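You operate a simulated robot arm through the tools that you are given. There is no shell and no other tool. Be economical: measure what you need, move in short steps, check, and stop when the job is done.

You run a simulated two-armed robot. Do the job below in one go: nothing can be reset, and whatever is moved stays where it is left.

Task
Wipe up the spill on the service bench top with the cloth and put it back.

Only the result counts: the job must be done as asked and must still hold three seconds after the hand-in. Knocking over, shifting, dropping, spilling or breaking anything else fails it. Flat cloth is picked up by pressing the open fingertips on it (5 to 10 N) and closing them slowly along it; thin cloth reads only 2 to 8 mm in the jaws.

Robot
Two 7-joint arms with two-finger parallel grippers on one trunk, on a base that drives. Base frame: it is fixed to the floor where the robot stands at the start and does not move with it; the origin is under the middle of the robot, x ahead of it, y to its left, z up. Lengths are in cm, angles in degrees, forces in N, time in s.
The left shoulder is at the start at [12.4, 17.1, 116.2], the right one opposite. With the tool pointing down near the work surface each hand reaches from about 10 to 88 cm from the robot's upright axis, wherever it stands, measured 20 degrees to its own side. Payload 4.4 kg a hand.
Tool frame (each hand has its own): the origin (TCP) lies between the finger pads and is the grasp point; the fingertips stand 2.3 cm ahead of it; z points along the fingers, y is the line along which they close. Largest opening 9.4 cm; finger width 3.8, thickness 1; the body of the gripper, 5.4 by 9.6 cm, starts 3.9 cm behind the TCP.
Orientation is that of the tool frame in the base frame, as a unit quaternion [x, y, z, w]. With the fingers straight down and closing along the base's y, the tool's x points along the base's -x, its y along +y and its z along -z.

Tools
- The arms move only by the tool apply_moves. It takes "left_commands", "right_commands" or both (then of equal length, played together; a hand with none holds still); each is a list of rows, each a list of 7 numbers: the turn, a rotation vector about the tool's x, y, z in degrees, then the shift along the tool's x, y, z in cm, then the finger opening in cm, from 0 to 9.4. In form: [[rx, ry, rz, dx, dy, dz, fingers], ...]. A call has 1 to 12 rows; each row is the pose to reach, as a shift and turn from the pose commanded when the call began, along the tool's axes at that moment. A row lasts 0.2 s, in which the tool goes at most 5 cm and 8.6 degrees; a call with a longer step from one row to the next is refused whole, and so is a gripper value outside its range. A pose out of reach is approached as far as the arm can. The call stops where the force on the tool passes 40 N (or 10 N more than at its start, if that is more) or the arm is blocked; 0.2 s more then pass. The fingers move at their own pace (about 7.2 cm/s each) and stop on an object; they squeeze with about 21 N. The grip force told is the motor's: it shows also when the fingers shut on nothing. Time passes only in rows, and 0.2 s behind the last, so rows that repeat a pose let the fingers close. The reply holds the time, the measured pose of the TCP, the force on the tool along the base axes, the opening and the grip force, in the units named above and with some noise, with the torque about the TCP (base axes, N m) and any sound that the robot's microphone picked up.
- Cameras (640 x 400 px; columns grow to the right, rows downward): "scene" is now at [22.41, -0.31, 130.49]; the picture's right is [0.01, -1.00, 0.00], its down [-0.56, -0.00, -0.83] and it looks along [0.83, 0.01, -0.56] (base axes); focal length 253 px, centre (320, 200). "left" rides on the left gripper at [8.6, -1.6, -7.4] in its tool frame; the picture's right is [0.18, 0.98, 0.00], its down [-0.58, 0.11, -0.81] and it looks along [-0.79, 0.15, 0.59] (tool axes); focal length 243 px, centre (320, 200). "right" rides on the right gripper at [8.6, 1.6, -7.5] in its tool frame; the picture's right is [-0.18, 0.98, 0.00], its down [-0.58, -0.11, -0.81] and it looks along [-0.79, -0.15, 0.59] (tool axes); focal length 243 px, centre (320, 200). There is no depth. A picture from a camera that has moved, and an enlarged one, comes with that camera's place and axes in the base frame and with its lens. The place of the scene camera against the robot may be out by one fixed shift of up to 1.8 cm in any direction.
- get_image(camera): a new picture of that camera. The clock stands still meanwhile.
- lift_body(by): slides the trunk up (or, below 0, down) by that many cm; the arms and the scene camera ride with it, the base frame stays. It gives what a move gives, with no picture.
- roll_base(legs): drives the robot by 1 to 6 legs, each [ahead, left, turn to the left] in cm, cm and degrees, along the robot's own axes; the way and the turn of a leg run together, so that a leg with both is an arc; at most 150 cm and 180 degrees a leg. The arms and the cameras ride along, it lands a little off, and it stops where it bumps. It gives what a move gives.
- aim_head(pan, tilt): turns the head with the scene camera to pan (to the left, within 80 degrees either way) and tilt (down, from -29 to 69), counted from straight ahead of the robot. It gives what a move gives.
- inspect(camera, box): a new picture of the part [left, top, right, bottom] of that camera's present view, enlarged. The clock stands still meanwhile.
- close_job(): hands the job in; it is judged then, once.

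Work in short steps. Places have to be worked out from the pictures, the camera data and where the tool is seen: move nearer, look again, correct. Check each grasp and each placing, and mend what went wrong. You have 120 turns and 108 pictures in all, those below and enlarged ones among them. Open the grippers and draw the arms clear of the work before you hand the job in, unless the task says otherwise; then end with one line.

The tools are called after "Call:" as name(argument=value, ...) on one line, values as JSON. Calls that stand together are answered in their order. apply_moves: Moves the arms, as the interface text tells. Its arguments: {"type":"object","properties":{"left_commands":{"type":"array"},"right_commands":{"type":"array"}},"required":[]} The other tools are called the same way: lift_body (by) slides the trunk up or down; roll_base (legs) drives the base; aim_head (pan, tilt) turns the head that bears the scene camera; get_image (camera) takes a picture; inspect (camera, box) takes an enlarged picture of a part of a camera's view; close_job () hands the job in.

At the start:

```text
t: 0.0
left_tool_pos: [59.63, 22.2, 95.78]
left_ee_rot: [-0.001, 1.0, 0.0, 0.0]
left_ft_force: [0.2, 0.6, 0.6]
left_torque: [0.03, 0.02, 0.02]
left_gripper_width: 9.4
left_grasp_force: 0.1
right_tool_pos: [48.54, -19.26, 102.99]
right_ee_rot: [0.001, 1.0, -0.001, 0.001]
right_ft_force: [-0.2, 0.4, 0.0]
right_torque: [0.03, 0.01, 0.0]
right_gripper_width: 9.41
right_grasp_force: 0.1
trunk travel left (down, up): [-17.5, 21.3]
robot x, y, heading: [-0.12, -0.01, 0.2]
head pan, tilt: [0.5, 34.3]
```

scene: 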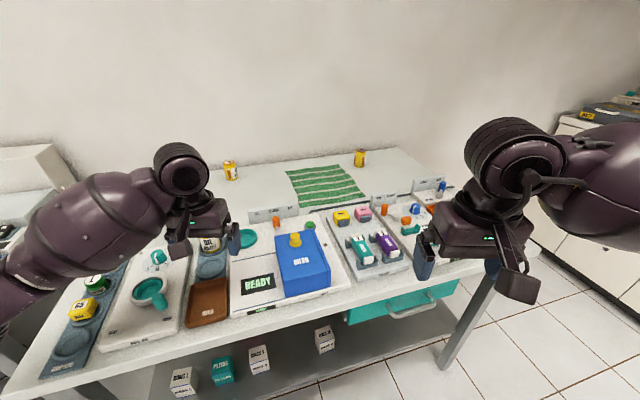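
right: 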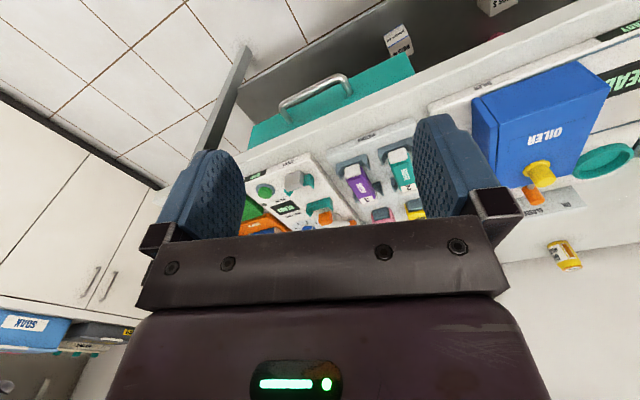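
left: 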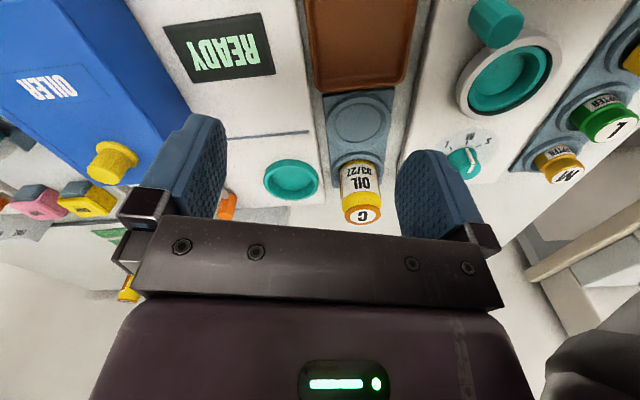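

The green striped cloth lies at the back of the bench. I don't see the spill yet, so I'll enlarge the views.

Call:
inspect(camera="scene", box=[220, 140, 460, 290])

Call:
inspect(camera="scene", box=[30, 140, 350, 340])

```text
2.67 times, centred on (340, 215) of scene
camera zoom: at [22.41, -0.31, 130.49], right [0.01, -1.0, 0.0], down [-0.56, 0.0, -0.83], along [0.83, 0.01, -0.56], focal length 674 px, centre (267, 160)
```

zoom: 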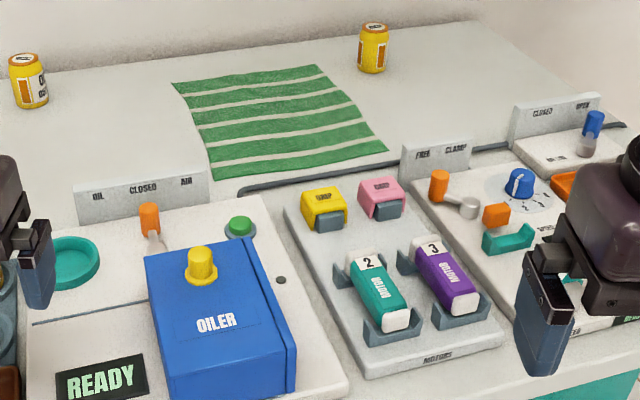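

```text
2.00 times, centred on (190, 240) of scene
camera zoom: at [22.41, -0.31, 130.49], right [0.01, -1.0, 0.0], down [-0.56, 0.0, -0.83], along [0.83, 0.01, -0.56], focal length 505 px, centre (580, 120)
```

zoom: 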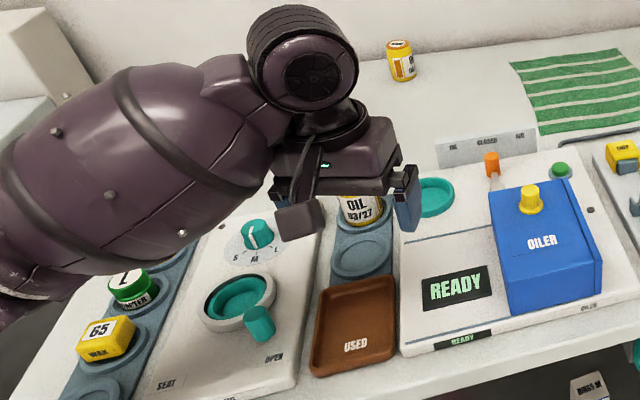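

No spill is visible yet and the arms hide parts of the bench. I draw both hands up and back to look under them.

Call:
apply_moves(left_commands=[[0, 0, 0, 3, 0, -4, 9.4], [0, 0, 0, 6, 2, -7, 9.4], [0, 0, 0, 10, 4, -9, 9.4], [0, 0, 0, 14, 6, -10, 9.4], [0, 0, 0, 18, 8, -10, 9.4], [0, 0, 0, 22, 10, -10, 9.4]], right_commands=[[0, 0, 0, 3, 0, -3, 9.4], [0, 0, 0, 6, -2, -5, 9.4], [0, 0, 0, 9, -4, -5, 9.4], [0, 0, 0, 12, -6, -5, 9.4], [0, 0, 0, 15, -8, -5, 9.4], [0, 0, 0, 18, -10, -5, 9.4]])

Call:
get_image(camera="scene")

```text
t: 1.4
left_tool_pos: [40.94, 30.4, 106.15]
left_ee_rot: [-0.001, 1.0, 0.001, -0.001]
left_ft_force: [0.2, -0.4, -0.4]
left_torque: [0.02, 0.07, 0.0]
left_gripper_width: 9.4
left_grasp_force: 0.0
left hand out of reach, approached as far as the arm can: row 6
right_tool_pos: [41.09, -27.28, 109.51]
right_ee_rot: [0.0, 1.0, 0.001, -0.001]
right_ft_force: [0.0, -0.5, -0.7]
right_torque: [0.01, 0.01, -0.03]
right_gripper_width: 9.41
right_grasp_force: 0.1
right hand out of reach, approached as far as the arm can: row 3, 4, 5, 6
trunk travel left (down, up): [-17.5, 21.3]
robot x, y, heading: [-0.33, -0.06, 0.1]
head pan, tilt: [0.5, 34.3]
```

```text
102 pictures are left
camera scene: at [22.45, -0.5, 130.47], right [0.01, -1.0, 0.0], down [-0.56, 0.0, -0.83], along [0.83, 0.01, -0.56], focal length 253 px, centre (320, 200)
```

scene: 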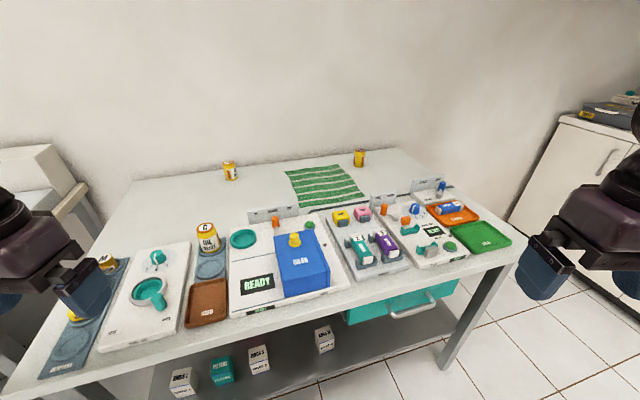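

Good view now. I enlarge parts of the bench top to look for the spill.

Call:
inspect(camera="scene", box=[80, 150, 240, 250])

Call:
inspect(camera="scene", box=[220, 145, 380, 245])

Call:
inspect(camera="scene", box=[360, 145, 520, 295])

Call:
inspect(camera="scene", box=[20, 230, 240, 380])

Call:
inspect(camera="scene", box=[220, 200, 420, 330])

```text
4.00 times, centred on (160, 200) of scene
camera zoom: at [22.45, -0.5, 130.47], right [0.01, -1.0, 0.0], down [-0.56, 0.0, -0.83], along [0.83, 0.01, -0.56], focal length 1010 px, centre (960, 200)
```

zoom: 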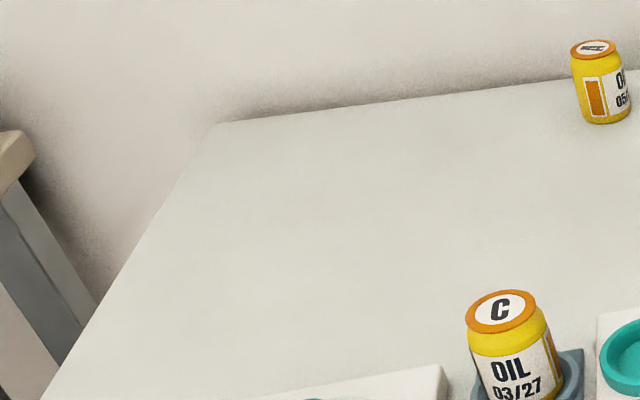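

```text
4.00 times, centred on (300, 195) of scene
camera zoom: at [22.45, -0.5, 130.47], right [0.01, -1.0, 0.0], down [-0.56, 0.0, -0.83], along [0.83, 0.01, -0.56], focal length 1010 px, centre (400, 220)
```

zoom: 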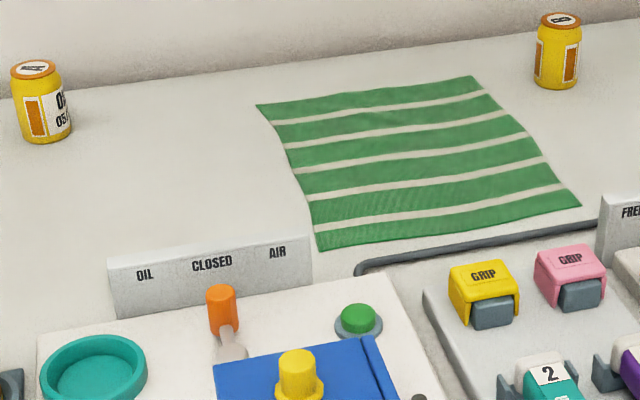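

```text
2.67 times, centred on (440, 220) of scene
camera zoom: at [22.45, -0.5, 130.47], right [0.01, -1.0, 0.0], down [-0.56, 0.0, -0.83], along [0.83, 0.01, -0.56], focal length 674 px, centre (0, 147)
```

zoom: 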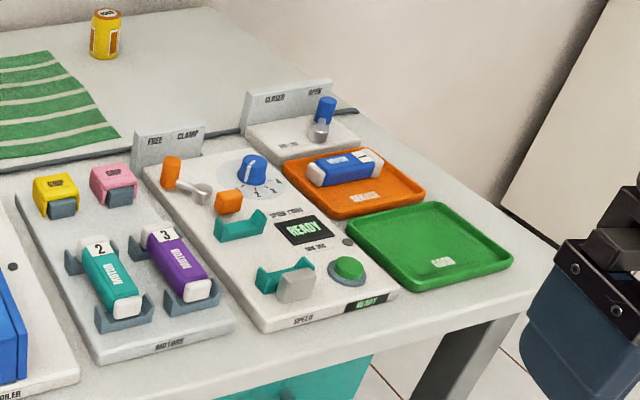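

```text
2.67 times, centred on (130, 305) of scene
camera zoom: at [22.45, -0.5, 130.47], right [0.01, -1.0, 0.0], down [-0.56, 0.0, -0.83], along [0.83, 0.01, -0.56], focal length 674 px, centre (827, -80)
```

zoom: 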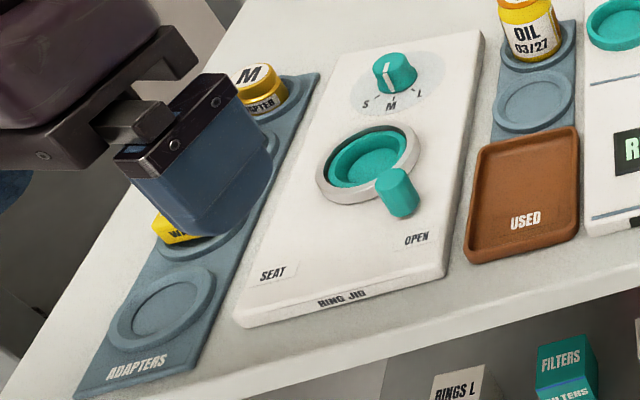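

```text
3.08 times, centred on (320, 265) of scene
camera zoom: at [22.45, -0.5, 130.47], right [0.01, -1.0, 0.0], down [-0.56, 0.0, -0.83], along [0.83, 0.01, -0.56], focal length 777 px, centre (320, 0)
```

zoom: 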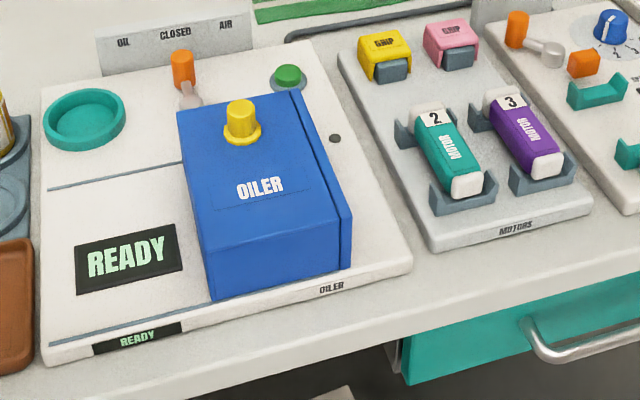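

No obvious spill, but there are faint glints on the empty back left part of the bench top. I zoom in there, and look around at the other furniture.

Call:
inspect(camera="scene", box=[170, 185, 250, 235])

Call:
inspect(camera="scene", box=[350, 150, 450, 212])

Call:
aim_head(pan=60, tilt=34)

Call:
get_image(camera="scene")

Call:
aim_head(pan=-60, tilt=34)

Call:
get_image(camera="scene")

```text
8.00 times, centred on (210, 210) of scene
camera zoom: at [22.45, -0.5, 130.47], right [0.01, -1.0, 0.0], down [-0.56, 0.0, -0.83], along [0.83, 0.01, -0.56], focal length 2021 px, centre (1200, 120)
```

zoom: 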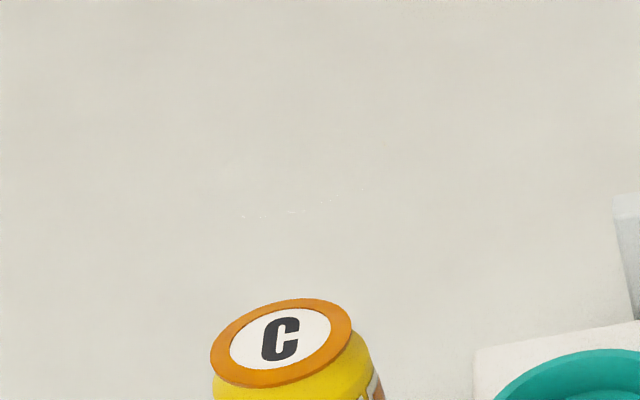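

```text
6.40 times, centred on (400, 181) of scene
camera zoom: at [22.45, -0.5, 130.47], right [0.01, -1.0, 0.0], down [-0.56, 0.0, -0.83], along [0.83, 0.01, -0.56], focal length 1617 px, centre (-192, 322)
```

zoom: 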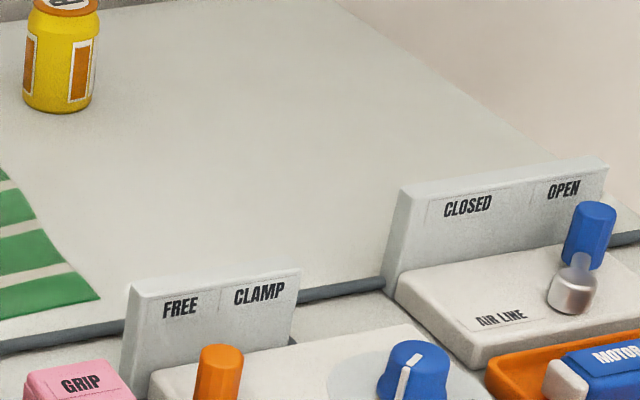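

```text
t: 2.7
left_tool_pos: [41.0, 30.69, 106.28]
left_ee_rot: [0.0, 1.0, 0.0, 0.0]
left_ft_force: [0.1, -0.7, 0.6]
left_torque: [0.03, -0.04, 0.02]
left_gripper_width: 9.4
left_grasp_force: 0.2
right_tool_pos: [41.12, -26.99, 109.45]
right_ee_rot: [0.0, 1.0, 0.0, -0.001]
right_ft_force: [0.4, -0.7, 0.0]
right_torque: [0.0, -0.01, -0.03]
right_gripper_width: 9.4
right_grasp_force: 0.1
trunk travel left (down, up): [-17.5, 21.3]
robot x, y, heading: [0.11, -0.18, 0.2]
head pan, tilt: [60.0, 34.0]
```

```text
94 pictures are left
camera scene: at [18.0, 7.29, 130.54], right [0.87, -0.5, 0.0], down [-0.28, -0.48, -0.83], along [0.42, 0.72, -0.56], focal length 253 px, centre (320, 200)
```

scene: 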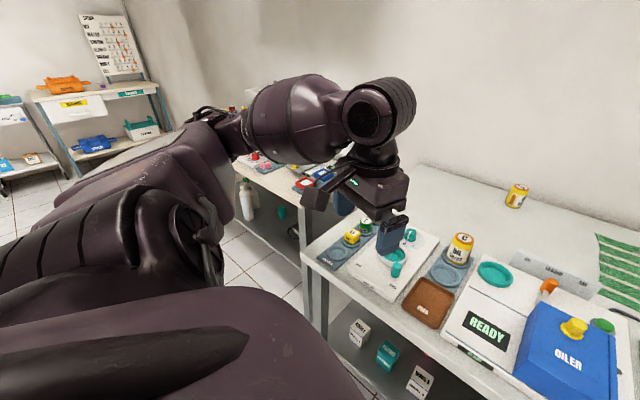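

```text
t: 4.7
left_tool_pos: [40.93, 30.65, 106.11]
left_ee_rot: [0.0, 1.0, 0.0, 0.0]
left_ft_force: [0.9, -0.3, -0.1]
left_torque: [-0.01, -0.01, -0.04]
left_gripper_width: 9.39
left_grasp_force: 0.0
right_tool_pos: [41.14, -26.98, 109.52]
right_ee_rot: [0.0, 1.0, 0.001, -0.002]
right_ft_force: [0.1, -0.3, -0.1]
right_torque: [0.01, 0.03, 0.01]
right_gripper_width: 9.4
right_grasp_force: 0.0
trunk travel left (down, up): [-17.5, 21.3]
robot x, y, heading: [0.05, -0.09, -0.1]
head pan, tilt: [-60.0, 34.0]
```

```text
93 pictures are left
camera scene: at [18.0, -8.05, 130.54], right [-0.87, -0.5, 0.0], down [-0.28, 0.48, -0.83], along [0.41, -0.72, -0.56], focal length 253 px, centre (320, 200)
```

scene: 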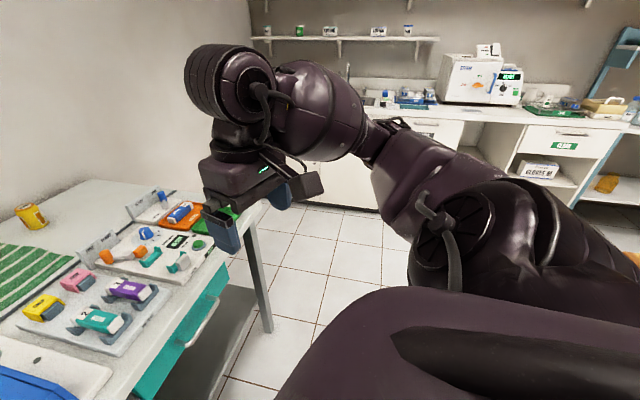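

The glints at about pixel (206, 211) may be the edge of a clear puddle left of the centre, near the back. I turn the head back and bring the left hand camera forward for a closer look from another angle.

Call:
aim_head(pan=15, tilt=30)

Call:
apply_moves(left_commands=[[0, 0, 0, -4, 0, 0, 9.4], [0, 0, 0, -8, 0, 0, 9.4], [0, 0, 0, -12, 0, 0, 9.4], [0, 0, 0, -16, 0, 0, 9.4], [0, 0, 0, -20, 0, 0, 9.4]])

Call:
get_image(camera="left")

Call:
get_image(camera="scene")

```text
t: 6.2
left_tool_pos: [40.8, 30.57, 106.15]
left_ee_rot: [0.0, 1.0, 0.0, 0.0]
left_ft_force: [0.1, 0.4, 0.2]
left_torque: [-0.02, 0.0, 0.0]
left_gripper_width: 9.41
left_grasp_force: 0.0
right_tool_pos: [41.08, -26.97, 109.5]
right_ee_rot: [0.0, 1.0, 0.0, -0.001]
right_ft_force: [0.4, -0.7, -0.2]
right_torque: [-0.02, 0.01, 0.01]
right_gripper_width: 9.41
right_grasp_force: 0.2
trunk travel left (down, up): [-17.5, 21.3]
robot x, y, heading: [-0.36, 0.2, 0.0]
head pan, tilt: [15.0, 30.0]
```

```text
t: 7.4
left_tool_pos: [60.76, 30.43, 106.12]
left_ee_rot: [0.0, 1.0, -0.001, -0.001]
left_ft_force: [-0.3, -0.2, 0.6]
left_torque: [0.02, -0.01, 0.0]
left_gripper_width: 9.39
left_grasp_force: 0.1
right_tool_pos: [41.19, -26.99, 109.51]
right_ee_rot: [0.0, 1.0, 0.002, -0.001]
right_ft_force: [-0.7, -0.3, -0.1]
right_torque: [-0.03, 0.01, -0.01]
right_gripper_width: 9.39
right_grasp_force: 0.1
trunk travel left (down, up): [-17.5, 21.3]
robot x, y, heading: [0.18, 0.17, 0.0]
head pan, tilt: [15.0, 30.0]
```

```text
92 pictures are left
camera left: at [51.99, 28.96, 113.64], right [-0.18, 0.98, 0.0], down [0.58, 0.11, 0.81], along [0.79, 0.15, -0.59], focal length 243 px, centre (320, 200)
```

left: 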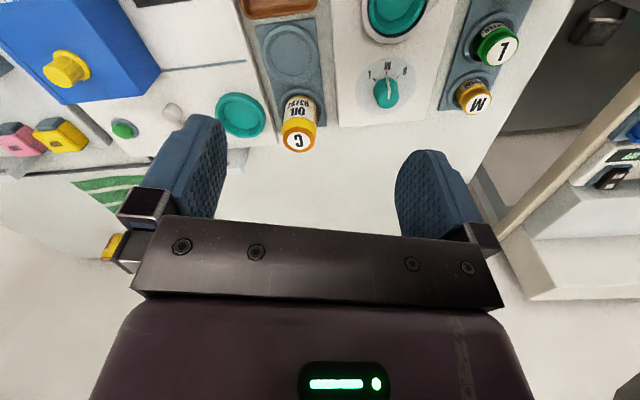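

```text
91 pictures are left
camera scene: at [22.4, 1.92, 131.13], right [0.26, -0.97, 0.0], down [-0.48, -0.13, -0.87], along [0.84, 0.22, -0.5], focal length 253 px, centre (320, 200)
```

scene: 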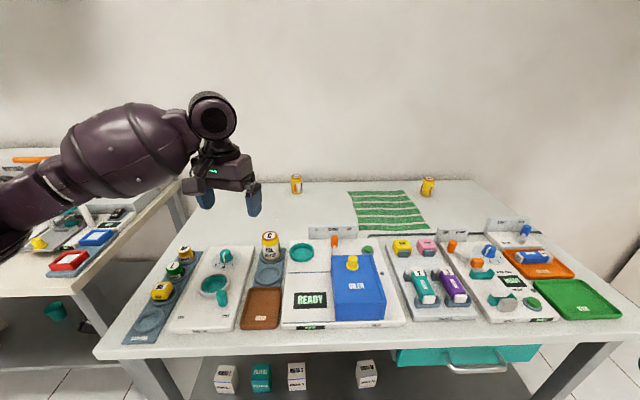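

I enlarge the bare bench between the fingers for signs of a clear film.

Call:
inspect(camera="left", box=[220, 90, 460, 240])

Call:
inspect(camera="scene", box=[180, 170, 340, 270])

```text
2.67 times, centred on (340, 165) of left
camera zoom: at [51.99, 28.96, 113.64], right [-0.18, 0.98, 0.0], down [0.58, 0.11, 0.81], along [0.79, 0.15, -0.59], focal length 647 px, centre (267, 293)
```

zoom: 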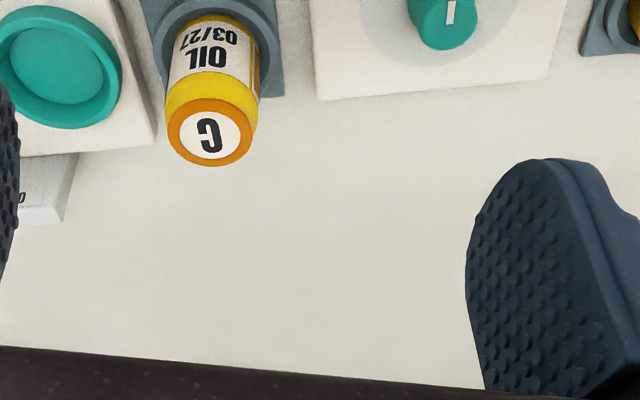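

```text
4.00 times, centred on (260, 220) of scene
camera zoom: at [22.4, 1.92, 131.13], right [0.26, -0.97, 0.0], down [-0.48, -0.13, -0.87], along [0.84, 0.22, -0.5], focal length 1010 px, centre (560, 120)
```

zoom: 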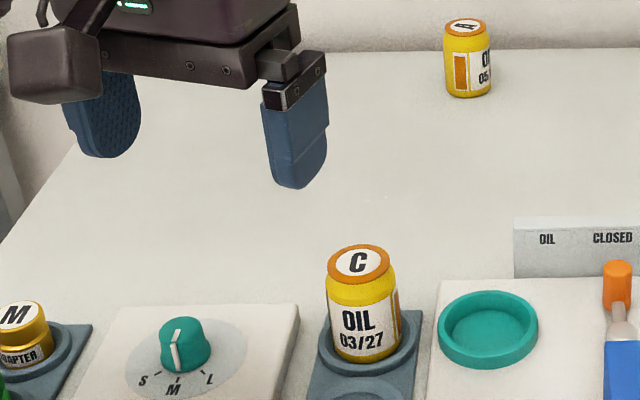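

There are again small glints just behind jar C. I enlarge further.

Call:
inspect(camera="scene", box=[232, 205, 312, 255])

Call:
inspect(camera="left", box=[250, 130, 400, 224])

```text
8.00 times, centred on (272, 230) of scene
camera zoom: at [22.4, 1.92, 131.13], right [0.26, -0.97, 0.0], down [-0.48, -0.13, -0.87], along [0.84, 0.22, -0.5], focal length 2021 px, centre (704, -40)
```

zoom: 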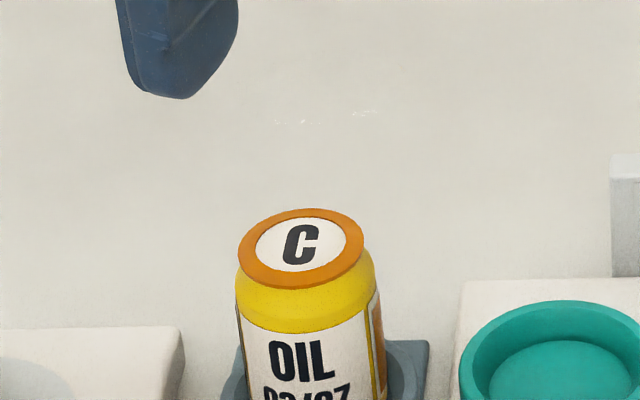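

```text
4.26 times, centred on (325, 177) of left
camera zoom: at [51.99, 28.96, 113.64], right [-0.18, 0.98, 0.0], down [0.58, 0.11, 0.81], along [0.79, 0.15, -0.59], focal length 1032 px, centre (299, 298)
```

zoom: 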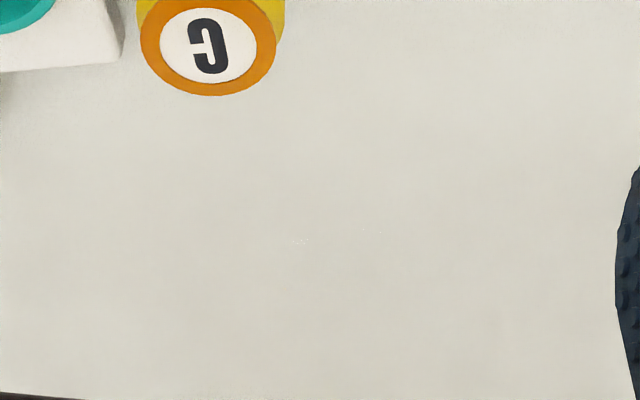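

The glints agree in three views: a clear puddle near (91, 37, ~80), behind jar C. The bench is turned about 19° to the left of me and the cloth covers roughly x 92–126, y −16…16, so I must face the bench and get closer. I draw the left hand back first, then turn.

Call:
apply_moves(left_commands=[[0, 0, 0, 4, 0, -1, 9.4], [0, 0, 0, 8, 0, -2, 9.4], [0, 0, 0, 12, 0, -3, 9.4], [0, 0, 0, 16, 0, -4, 9.4], [0, 0, 0, 20, 0, -4, 9.4]])

Call:
roll_base(legs=[[0, 0, 19]])

Call:
aim_head(pan=0, tilt=45)

Call:
get_image(camera="scene")

```text
t: 8.6
left_tool_pos: [40.57, 30.65, 110.1]
left_ee_rot: [0.001, 1.0, 0.0, 0.001]
left_ft_force: [-1.0, 0.2, 0.8]
left_torque: [0.03, 0.02, -0.02]
left_gripper_width: 9.41
left_grasp_force: 0.1
right_tool_pos: [41.03, -27.08, 109.64]
right_ee_rot: [0.0, 1.0, 0.001, 0.0]
right_ft_force: [-1.1, -0.1, -0.3]
right_torque: [0.02, 0.03, 0.01]
right_gripper_width: 9.41
right_grasp_force: 0.0
trunk travel left (down, up): [-17.5, 21.3]
robot x, y, heading: [0.24, 0.01, -0.1]
head pan, tilt: [15.0, 30.0]
```

```text
t: 10.0
left_tool_pos: [28.71, 42.48, 110.12]
left_ee_rot: [-0.165, 0.986, 0.001, 0.0]
left_ft_force: [-0.6, -0.2, 0.2]
left_torque: [0.0, 0.01, 0.02]
left_gripper_width: 9.4
left_grasp_force: 0.1
right_tool_pos: [47.52, -12.21, 109.63]
right_ee_rot: [-0.164, 0.986, 0.001, 0.0]
right_ft_force: [-0.3, 0.6, -0.5]
right_torque: [-0.02, 0.01, 0.0]
right_gripper_width: 9.41
right_grasp_force: 0.2
trunk travel left (down, up): [-17.5, 21.3]
robot x, y, heading: [-0.02, 0.13, 18.9]
head pan, tilt: [15.0, 30.0]
```

```text
t: 10.8
left_tool_pos: [28.57, 42.46, 110.06]
left_ee_rot: [-0.164, 0.986, 0.0, 0.0]
left_ft_force: [0.0, 0.5, -0.7]
left_torque: [0.03, -0.01, -0.01]
left_gripper_width: 9.39
left_grasp_force: 0.0
right_tool_pos: [47.6, -12.19, 109.54]
right_ee_rot: [-0.165, 0.986, 0.0, -0.001]
right_ft_force: [-0.1, -0.1, 0.7]
right_torque: [-0.01, 0.03, -0.01]
right_gripper_width: 9.41
right_grasp_force: 0.0
trunk travel left (down, up): [-17.5, 21.3]
robot x, y, heading: [-0.26, 0.22, 18.7]
head pan, tilt: [0.0, 45.0]
```

```text
86 pictures are left
camera scene: at [20.43, 7.22, 128.91], right [0.32, -0.95, 0.0], down [-0.67, -0.23, -0.71], along [0.67, 0.23, -0.71], focal length 253 px, centre (320, 200)
```

scene: 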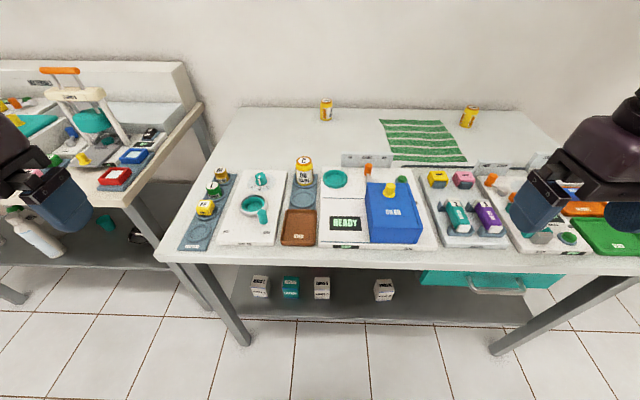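

The robot now faces the bench squarely. The space in front is clear, so I drive ahead 14 cm with the hands high.

Call:
roll_base(legs=[[14, 0, -1]])

Call:
get_image(camera="scene")

```text
t: 12.1
left_tool_pos: [42.93, 46.4, 109.96]
left_ee_rot: [-0.156, 0.988, 0.0, -0.001]
left_ft_force: [-0.3, 0.8, 0.1]
left_torque: [-0.01, 0.02, -0.01]
left_gripper_width: 9.41
left_grasp_force: 0.0
right_tool_pos: [60.88, -8.58, 109.54]
right_ee_rot: [-0.156, 0.988, 0.0, -0.001]
right_ft_force: [0.5, 0.1, 0.2]
right_torque: [0.01, 0.03, 0.01]
right_gripper_width: 9.43
right_grasp_force: 0.0
trunk travel left (down, up): [-17.5, 21.3]
robot x, y, heading: [13.55, 4.55, 17.9]
head pan, tilt: [0.0, 45.0]
```

```text
85 pictures are left
camera scene: at [34.08, 11.3, 128.89], right [0.31, -0.95, 0.0], down [-0.67, -0.22, -0.71], along [0.67, 0.22, -0.71], focal length 253 px, centre (320, 200)
```

scene: 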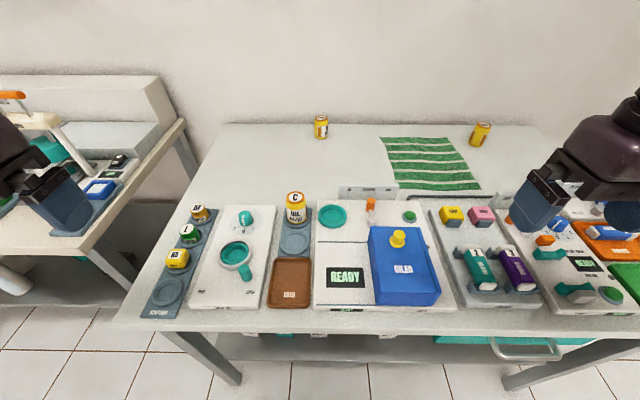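

Still clear: bench edge about 38 cm ahead of my axis. I drive 8 cm further.

Call:
roll_base(legs=[[8, 0, 0]])

Call:
aim_head(pan=0, tilt=35)

Call:
get_image(camera="scene")

```text
t: 13.2
left_tool_pos: [50.24, 48.89, 110.07]
left_ee_rot: [-0.156, 0.988, 0.001, -0.001]
left_ft_force: [0.3, 0.3, -0.6]
left_torque: [-0.03, 0.05, 0.0]
left_gripper_width: 9.41
left_grasp_force: 0.1
right_tool_pos: [68.43, -5.88, 109.53]
right_ee_rot: [-0.157, 0.988, -0.001, -0.001]
right_ft_force: [-0.9, 0.2, 0.0]
right_torque: [-0.02, 0.02, 0.03]
right_gripper_width: 9.41
right_grasp_force: 0.1
trunk travel left (down, up): [-17.5, 21.3]
robot x, y, heading: [20.68, 6.98, 18.0]
head pan, tilt: [0.0, 45.0]
```

```text
t: 13.9
left_tool_pos: [50.2, 48.87, 110.06]
left_ee_rot: [-0.156, 0.988, 0.0, 0.0]
left_ft_force: [0.9, 0.2, 0.4]
left_torque: [0.02, 0.02, 0.02]
left_gripper_width: 9.4
left_grasp_force: 0.0
right_tool_pos: [68.23, -6.13, 109.61]
right_ee_rot: [-0.157, 0.988, 0.0, 0.0]
right_ft_force: [-0.3, -0.8, 0.6]
right_torque: [0.01, -0.01, 0.0]
right_gripper_width: 9.39
right_grasp_force: 0.2
trunk travel left (down, up): [-17.5, 21.3]
robot x, y, heading: [20.7, 6.93, 18.1]
head pan, tilt: [0.0, 35.0]
```

```text
84 pictures are left
camera scene: at [42.12, 13.95, 130.38], right [0.31, -0.95, 0.0], down [-0.55, -0.18, -0.82], along [0.78, 0.25, -0.57], focal length 253 px, centre (320, 200)
```

scene: 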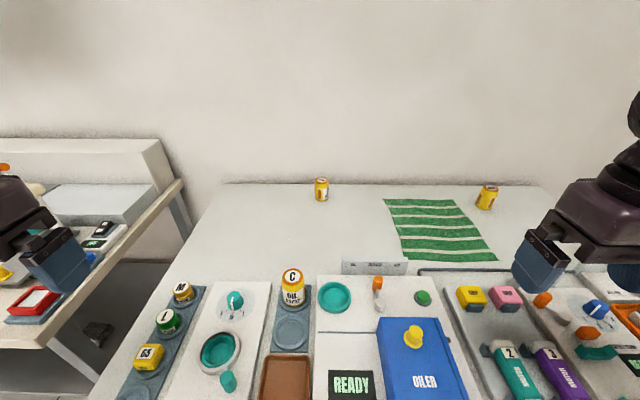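

Now I look for the puddle glints from here, and at the cloth.

Call:
inspect(camera="scene", box=[220, 190, 380, 290])

Call:
inspect(camera="scene", box=[360, 180, 520, 280])

```text
4.00 times, centred on (300, 240) of scene
camera zoom: at [42.12, 13.95, 130.38], right [0.31, -0.95, 0.0], down [-0.55, -0.18, -0.82], along [0.78, 0.25, -0.57], focal length 1010 px, centre (400, 40)
```

zoom: 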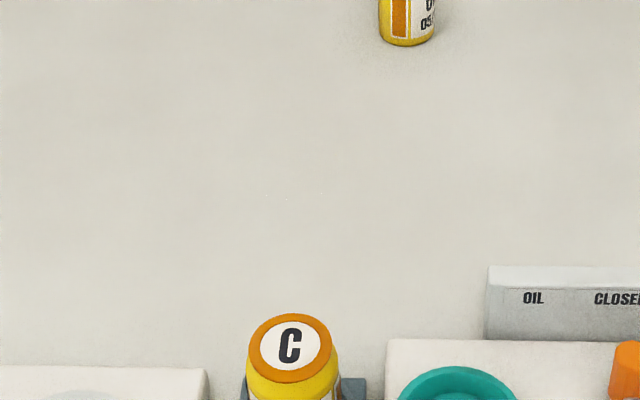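

```text
4.00 times, centred on (440, 230) of scene
camera zoom: at [42.12, 13.95, 130.38], right [0.31, -0.95, 0.0], down [-0.55, -0.18, -0.82], along [0.78, 0.25, -0.57], focal length 1010 px, centre (-160, 80)
```

zoom: 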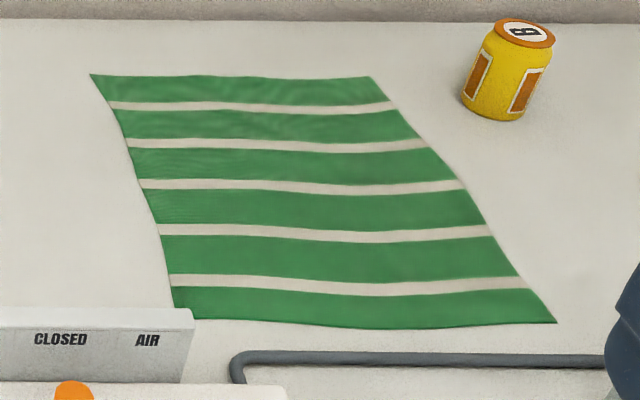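

The puddle sits at about 75 cm ahead, 6 cm left of my axis (bench ~z 80); the cloth spans 67–95 ahead and 22–45 right, and can A stands at (95, 0), to be avoided. I bring the right hand above the cloth's left edge.

Call:
apply_moves(right_commands=[[0, 0, 0, -4.2, 0, 0, 9.4], [0, 0, 0, -8.4, 0, 0, 9.4], [0, 0, 0, -12.6, 0, 0, 9.4], [0, 0, 0, -16.8, 0, 1, 9.4], [0, 0, 0, -21, 0, 3, 9.4], [0, 0, 0, -25.2, -0.5, 5, 9.4], [0, 0, 0, -29.4, -1, 7, 9.4], [0, 0, 0, -33.6, -1, 9, 9.4], [0, 0, 0, -37.8, -1, 11, 9.4], [0, 0, 0, -37.8, -1, 14, 9.4]])

Call:
get_image(camera="scene")

Call:
get_image(camera="right")

```text
t: 16.1
left_tool_pos: [50.22, 48.82, 109.97]
left_ee_rot: [-0.156, 0.988, 0.0, 0.0]
left_ft_force: [-0.1, 0.2, -0.2]
left_torque: [0.02, 0.01, -0.01]
left_gripper_width: 9.38
left_grasp_force: 0.1
right_tool_pos: [104.38, 4.54, 95.35]
right_ee_rot: [-0.157, 0.988, 0.0, 0.0]
right_ft_force: [0.4, -0.7, 0.3]
right_torque: [0.05, -0.01, 0.01]
right_gripper_width: 9.42
right_grasp_force: 0.1
trunk travel left (down, up): [-17.5, 21.3]
robot x, y, heading: [21.26, 6.47, 18.2]
head pan, tilt: [0.0, 35.0]
```

```text
81 pictures are left
camera scene: at [42.18, 13.92, 130.37], right [0.31, -0.95, 0.0], down [-0.55, -0.18, -0.82], along [0.78, 0.25, -0.57], focal length 253 px, centre (320, 200)
```

scene: 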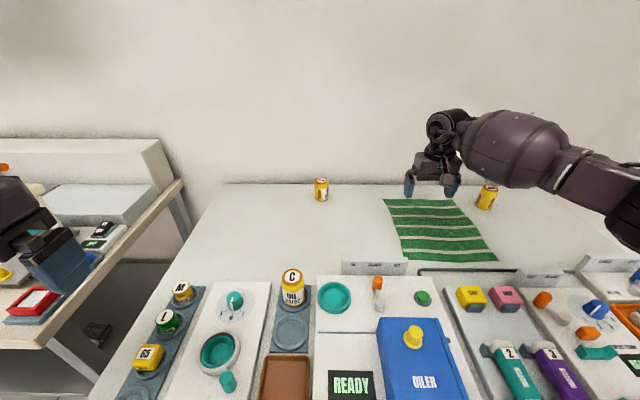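

```text
80 pictures are left
camera right: at [95.84, 3.34, 102.97], right [-0.13, 0.99, 0.0], down [0.59, 0.08, 0.81], along [0.8, 0.1, -0.59], focal length 243 px, centre (320, 200)
```

right: 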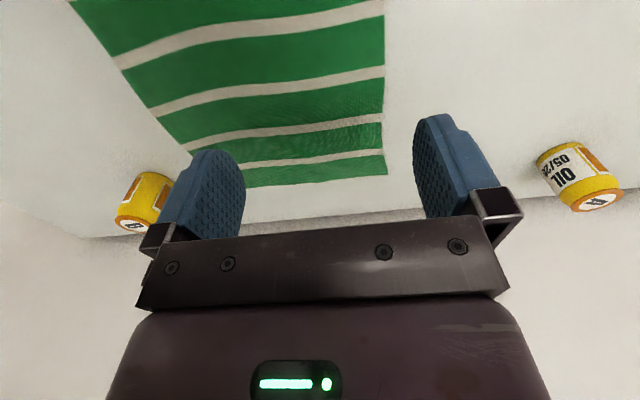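

Hand is at (78.9, −28.2) in robot terms; the cloth's left edge is at about −22.5. I shift 1.8 cm further right and descend 10 cm.

Call:
apply_moves(right_commands=[[0, 0, 0, 0, -1.8, 3, 9.4], [0, 0, 0, 0, -1.8, 6, 9.4], [0, 0, 0, 0, -1.8, 8, 9.4], [0, 0, 0, 0, -1.8, 10, 9.4]])

Call:
get_image(camera="right")

Call:
get_image(camera="scene")

```text
t: 17.1
left_tool_pos: [50.35, 48.92, 110.09]
left_ee_rot: [-0.157, 0.988, 0.0, 0.0]
left_ft_force: [0.2, -0.1, 0.0]
left_torque: [-0.02, -0.01, -0.01]
left_gripper_width: 9.39
left_grasp_force: 0.0
right_tool_pos: [105.09, 2.79, 85.55]
right_ee_rot: [-0.156, 0.988, -0.001, 0.0]
right_ft_force: [1.3, -0.6, -0.8]
right_torque: [0.02, -0.01, 0.0]
right_gripper_width: 9.42
right_grasp_force: 0.1
trunk travel left (down, up): [-17.5, 21.3]
robot x, y, heading: [20.96, 6.6, 18.0]
head pan, tilt: [0.0, 35.0]
```

```text
79 pictures are left
camera right: at [96.41, 1.63, 93.02], right [-0.13, 0.99, 0.0], down [0.59, 0.08, 0.81], along [0.8, 0.1, -0.59], focal length 243 px, centre (320, 200)
```

right: 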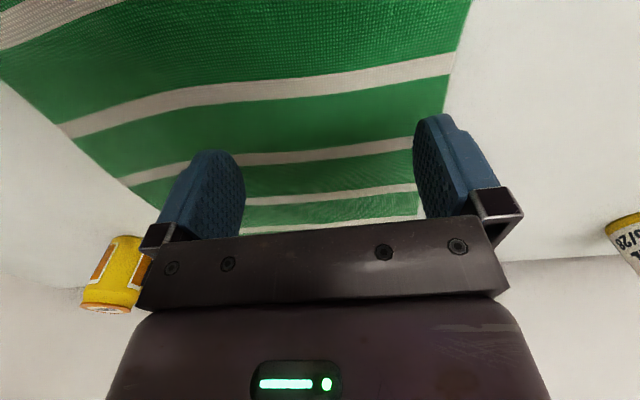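

```text
78 pictures are left
camera scene: at [42.18, 13.98, 130.37], right [0.31, -0.95, 0.0], down [-0.55, -0.18, -0.82], along [0.78, 0.25, -0.57], focal length 253 px, centre (320, 200)
```

scene: 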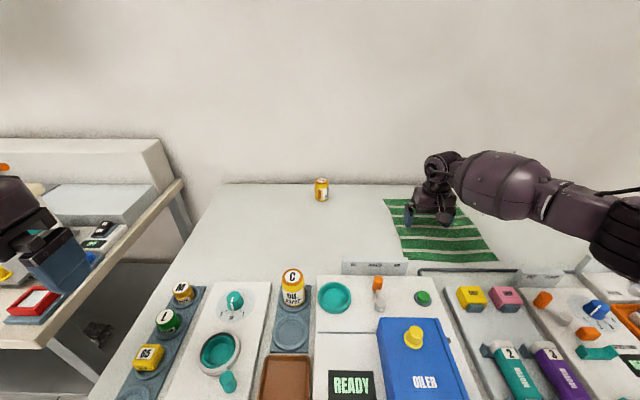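

Both tips are over the cloth. I descend slowly to contact.

Call:
apply_moves(right_commands=[[0, 0, 0, 0, 0, 1, 9.4], [0, 0, 0, 0, 0, 1.5, 9.4], [0, 0, 0, 0, 0, 2, 9.4], [0, 0, 0, 0, 0, 2.3, 9.4]])

```text
t: 18.1
left_tool_pos: [50.3, 48.92, 110.03]
left_ee_rot: [-0.156, 0.988, 0.001, 0.0]
left_ft_force: [1.2, -0.5, 0.2]
left_torque: [0.0, -0.03, -0.01]
left_gripper_width: 9.42
left_grasp_force: 0.0
right_tool_pos: [105.22, 2.91, 83.36]
right_ee_rot: [-0.157, 0.988, 0.0, -0.001]
right_ft_force: [-0.4, 0.0, -0.7]
right_torque: [0.02, 0.03, 0.02]
right_gripper_width: 9.39
right_grasp_force: 0.2
trunk travel left (down, up): [-17.5, 21.3]
robot x, y, heading: [20.66, 6.92, 18.2]
head pan, tilt: [0.0, 35.0]
```

No contact yet at tips z 81.1; I continue down in small steps.

Call:
apply_moves(right_commands=[[0, 0, 0, 0, 0, 0.4, 9.4], [0, 0, 0, 0, 0, 0.8, 9.4], [0, 0, 0, 0, 0, 0.8, 9.4]])

```text
t: 18.9
left_tool_pos: [50.3, 48.81, 110.1]
left_ee_rot: [-0.157, 0.988, 0.0, 0.0]
left_ft_force: [0.3, 0.0, 0.6]
left_torque: [0.01, -0.01, -0.04]
left_gripper_width: 9.39
left_grasp_force: 0.1
right_tool_pos: [105.16, 3.01, 82.47]
right_ee_rot: [-0.156, 0.988, -0.001, -0.001]
right_ft_force: [-0.2, 0.4, 0.6]
right_torque: [0.04, 0.02, 0.02]
right_gripper_width: 9.38
right_grasp_force: 0.2
trunk travel left (down, up): [-17.5, 21.3]
robot x, y, heading: [21.19, 7.02, 18.1]
head pan, tilt: [0.0, 35.0]
```

Call:
apply_moves(right_commands=[[0, 0, 0, 0, 0, 0.3, 9.4], [0, 0, 0, 0, 0, 0.5, 9.4], [0, 0, 0, 0, 0, 0.5, 9.4]])

```text
t: 19.7
left_tool_pos: [50.13, 48.87, 110.28]
left_ee_rot: [-0.157, 0.988, 0.0, 0.001]
left_ft_force: [-0.5, 0.0, 0.6]
left_torque: [0.02, -0.01, 0.0]
left_gripper_width: 9.42
left_grasp_force: 0.1
right_tool_pos: [105.09, 3.01, 82.44]
right_ee_rot: [-0.157, 0.988, 0.001, 0.002]
right_ft_force: [4.3, 0.7, 19.2]
right_torque: [-0.09, 0.02, 0.05]
right_gripper_width: 9.38
right_grasp_force: 0.0
trunk travel left (down, up): [-17.5, 21.3]
robot x, y, heading: [20.95, 7.05, 18.2]
head pan, tilt: [0.0, 35.0]
```

Contact: the surface is at about z 80.1, pressing 19 N. I ease off to ~8 N and close the fingers slowly.

Call:
apply_moves(right_commands=[[0, 0, 0, 0, 0, -0.27, 9.4], [0, 0, 0, 0, 0, -0.27, 8.4], [0, 0, 0, 0, 0, -0.27, 7.4], [0, 0, 0, 0, 0, -0.27, 6.4], [0, 0, 0, 0, 0, -0.27, 5.4], [0, 0, 0, 0, 0, -0.27, 4.4], [0, 0, 0, 0, 0, -0.27, 3.4], [0, 0, 0, 0, 0, -0.27, 2.4], [0, 0, 0, 0, 0, -0.27, 1.4], [0, 0, 0, 0, 0, -0.27, 0.5], [0, 0, 0, 0, 0, -0.27, 0], [0, 0, 0, 0, 0, -0.27, 0]])

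Call:
get_image(camera="right")

```text
t: 22.3
left_tool_pos: [50.08, 48.66, 110.12]
left_ee_rot: [-0.156, 0.988, 0.001, 0.001]
left_ft_force: [-1.1, -0.5, 0.0]
left_torque: [-0.02, -0.01, -0.01]
left_gripper_width: 9.4
left_grasp_force: 0.0
right_tool_pos: [105.11, 2.89, 82.38]
right_ee_rot: [-0.156, 0.988, 0.0, 0.001]
right_ft_force: [-1.3, 2.8, 17.9]
right_torque: [0.12, 0.07, -0.01]
right_gripper_width: 0.32
right_grasp_force: 20.9
trunk travel left (down, up): [-17.5, 21.3]
robot x, y, heading: [20.87, 6.99, 18.1]
head pan, tilt: [0.0, 35.0]
```

```text
77 pictures are left
camera right: at [96.34, 1.7, 89.96], right [-0.13, 0.99, 0.0], down [0.59, 0.08, 0.81], along [0.8, 0.1, -0.59], focal length 243 px, centre (320, 200)
```

right: 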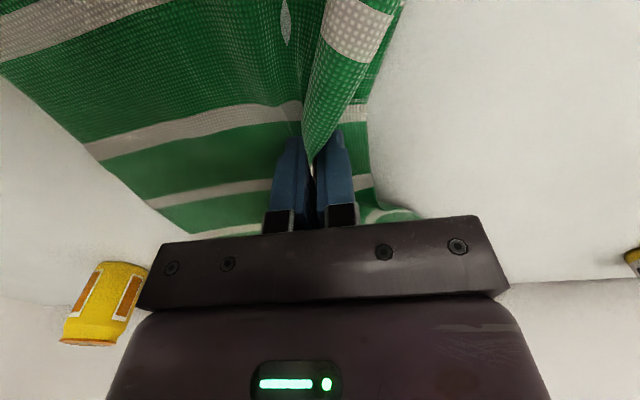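

Gripped: 3.2 mm with a fold between the fingers. I lift 14 cm and look.

Call:
apply_moves(right_commands=[[0, 0, 0, 0, 0, -2, 0], [0, 0, 0, 0, 0, -4, 0], [0, 0, 0, 0, 0, -6, 0], [0, 0, 0, 0, 0, -8, 0], [0, 0, 0, 0, 0.5, -11, 0], [0, 0, 0, 0, 1, -14, 0], [0, 0, 0, 0, 1, -14, 0]])

Call:
get_image(camera="scene")

```text
t: 23.9
left_tool_pos: [50.28, 48.79, 109.95]
left_ee_rot: [-0.156, 0.988, 0.0, -0.001]
left_ft_force: [0.7, 0.2, -0.2]
left_torque: [0.01, -0.03, 0.02]
left_gripper_width: 9.41
left_grasp_force: 0.1
right_tool_pos: [104.86, 3.73, 95.9]
right_ee_rot: [-0.157, 0.988, 0.0, 0.0]
right_ft_force: [0.3, -0.5, -0.2]
right_torque: [-0.04, 0.01, 0.02]
right_gripper_width: 0.31
right_grasp_force: 21.1
trunk travel left (down, up): [-17.5, 21.3]
robot x, y, heading: [21.23, 6.9, 17.9]
head pan, tilt: [0.0, 35.0]
```

```text
76 pictures are left
camera scene: at [42.18, 13.96, 130.36], right [0.31, -0.95, 0.0], down [-0.55, -0.18, -0.82], along [0.78, 0.25, -0.57], focal length 253 px, centre (320, 200)
```

scene: 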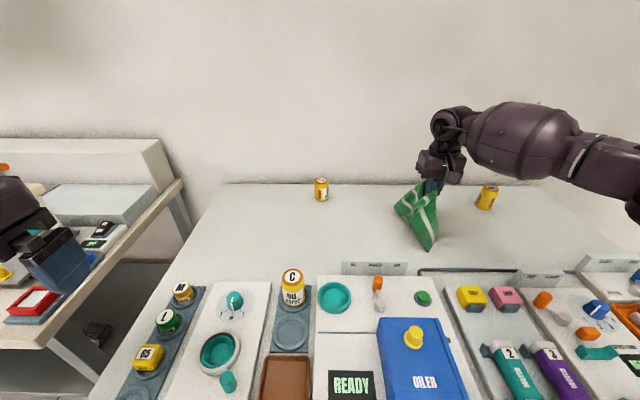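

The cloth hangs from the fingers. I lift a bit more and carry it left to above the puddle.

Call:
apply_moves(right_commands=[[0, 0, 0, 0, 0, -3, 0], [0, 0, 0, 0, 2, -6, 0], [0, 0, 0, 0, 5, -7, 0], [0, 0, 0, 0, 9, -7, 0], [0, 0, 0, 0, 13, -7, 0], [0, 0, 0, 0, 17, -7, 0], [0, 0, 0, 0, 21, -7, 0], [0, 0, 0, 0, 25, -7, 0], [0, 0, 0, 0.5, 29, -7, 0], [0, 0, 0, 1, 32, -7, 0], [0, 0, 0, 2, 34, -7, 0], [0, 0, 0, 2, 34, -7, 0]])

Call:
get_image(camera="scene")

```text
t: 26.5
left_tool_pos: [50.2, 48.7, 110.08]
left_ee_rot: [-0.157, 0.988, 0.0, 0.0]
left_ft_force: [0.8, 0.0, -0.9]
left_torque: [0.0, -0.01, 0.01]
left_gripper_width: 9.4
left_grasp_force: 0.0
right_tool_pos: [92.3, 35.52, 103.45]
right_ee_rot: [-0.155, 0.988, 0.0, 0.001]
right_ft_force: [-0.3, 0.0, -0.2]
right_torque: [-0.01, 0.01, 0.01]
right_gripper_width: 0.29
right_grasp_force: 20.9
trunk travel left (down, up): [-17.5, 21.3]
robot x, y, heading: [20.97, 7.0, 18.0]
head pan, tilt: [0.0, 35.0]
```

```text
75 pictures are left
camera scene: at [42.15, 13.94, 130.38], right [0.31, -0.95, 0.0], down [-0.55, -0.18, -0.82], along [0.78, 0.25, -0.57], focal length 253 px, centre (320, 200)
```

scene: 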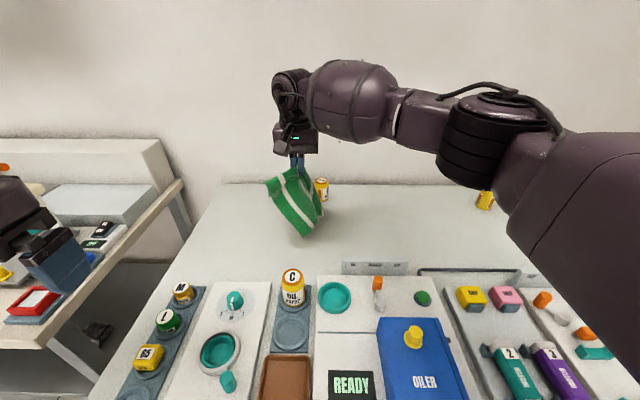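

The cloth hangs clear above the puddle place, with can A behind it. I lower it onto the bench.

Call:
apply_moves(right_commands=[[0, 0, 0, 0, 0, 4, 0], [0, 0, 0, 0, 0, 8, 0], [0, 0, 0, 0, 0, 12, 0], [0, 0, 0, 0, 0, 15, 0], [0, 0, 0, 0, 0, 18, 0], [0, 0, 0, 0, 0, 19.5, 0], [0, 0, 0, 0, 0, 19.5, 0]])

Call:
get_image(camera="scene")

Call:
get_image(camera="right")

```text
t: 28.1
left_tool_pos: [50.31, 48.93, 110.11]
left_ee_rot: [-0.156, 0.988, 0.0, 0.001]
left_ft_force: [0.5, 0.2, -0.1]
left_torque: [-0.03, 0.01, -0.01]
left_gripper_width: 9.38
left_grasp_force: 0.0
right_tool_pos: [92.34, 35.44, 83.63]
right_ee_rot: [-0.157, 0.988, 0.0, 0.0]
right_ft_force: [-1.1, 0.5, -0.4]
right_torque: [-0.04, 0.01, -0.02]
right_gripper_width: 0.31
right_grasp_force: 20.9
trunk travel left (down, up): [-17.5, 21.3]
robot x, y, heading: [20.74, 7.03, 17.7]
head pan, tilt: [0.0, 35.0]
```

```text
74 pictures are left
camera scene: at [42.12, 13.95, 130.39], right [0.31, -0.95, 0.0], down [-0.55, -0.18, -0.82], along [0.78, 0.25, -0.57], focal length 253 px, centre (320, 200)
```

scene: 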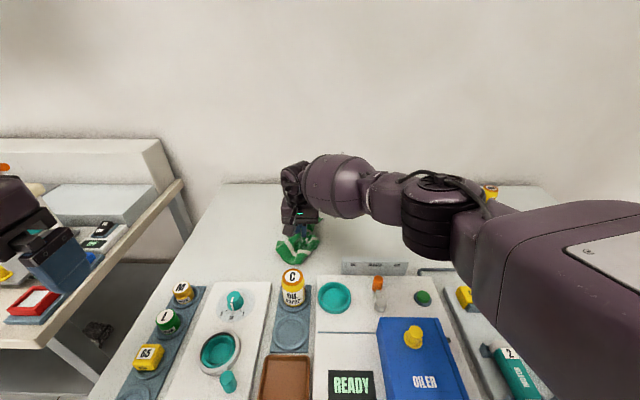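

```text
73 pictures are left
camera right: at [83.59, 34.28, 91.24], right [-0.13, 0.99, 0.0], down [0.59, 0.08, 0.81], along [0.8, 0.1, -0.59], focal length 243 px, centre (320, 200)
```

right: 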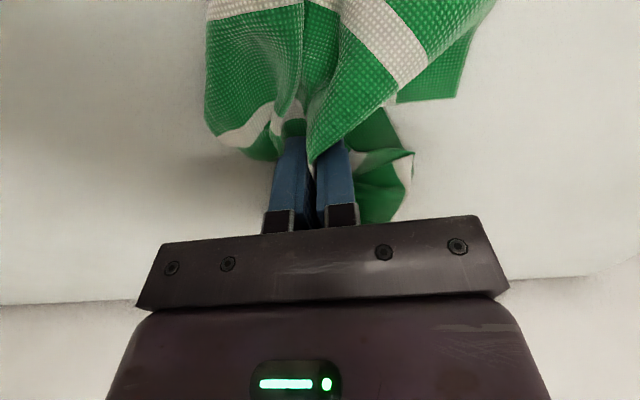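

No contact yet. I press down gently.

Call:
apply_moves(right_commands=[[0, 0, 0, 0, 0, 0.5, 0], [0, 0, 0, 0, 0, 1, 0], [0, 0, 0, 0, 0, 1.3, 0], [0, 0, 0, 0, 0, 1.3, 0]])

```text
t: 29.1
left_tool_pos: [50.13, 48.76, 110.09]
left_ee_rot: [-0.157, 0.988, 0.0, 0.0]
left_ft_force: [-1.2, 0.1, 0.3]
left_torque: [0.03, 0.0, -0.01]
left_gripper_width: 9.42
left_grasp_force: 0.0
right_tool_pos: [92.3, 35.47, 82.66]
right_ee_rot: [-0.157, 0.988, 0.001, 0.0]
right_ft_force: [-0.9, -1.6, 13.0]
right_torque: [-0.07, 0.06, 0.0]
right_gripper_width: 0.27
right_grasp_force: 20.9
trunk travel left (down, up): [-17.5, 21.3]
robot x, y, heading: [20.75, 7.01, 18.2]
head pan, tilt: [0.0, 35.0]
```

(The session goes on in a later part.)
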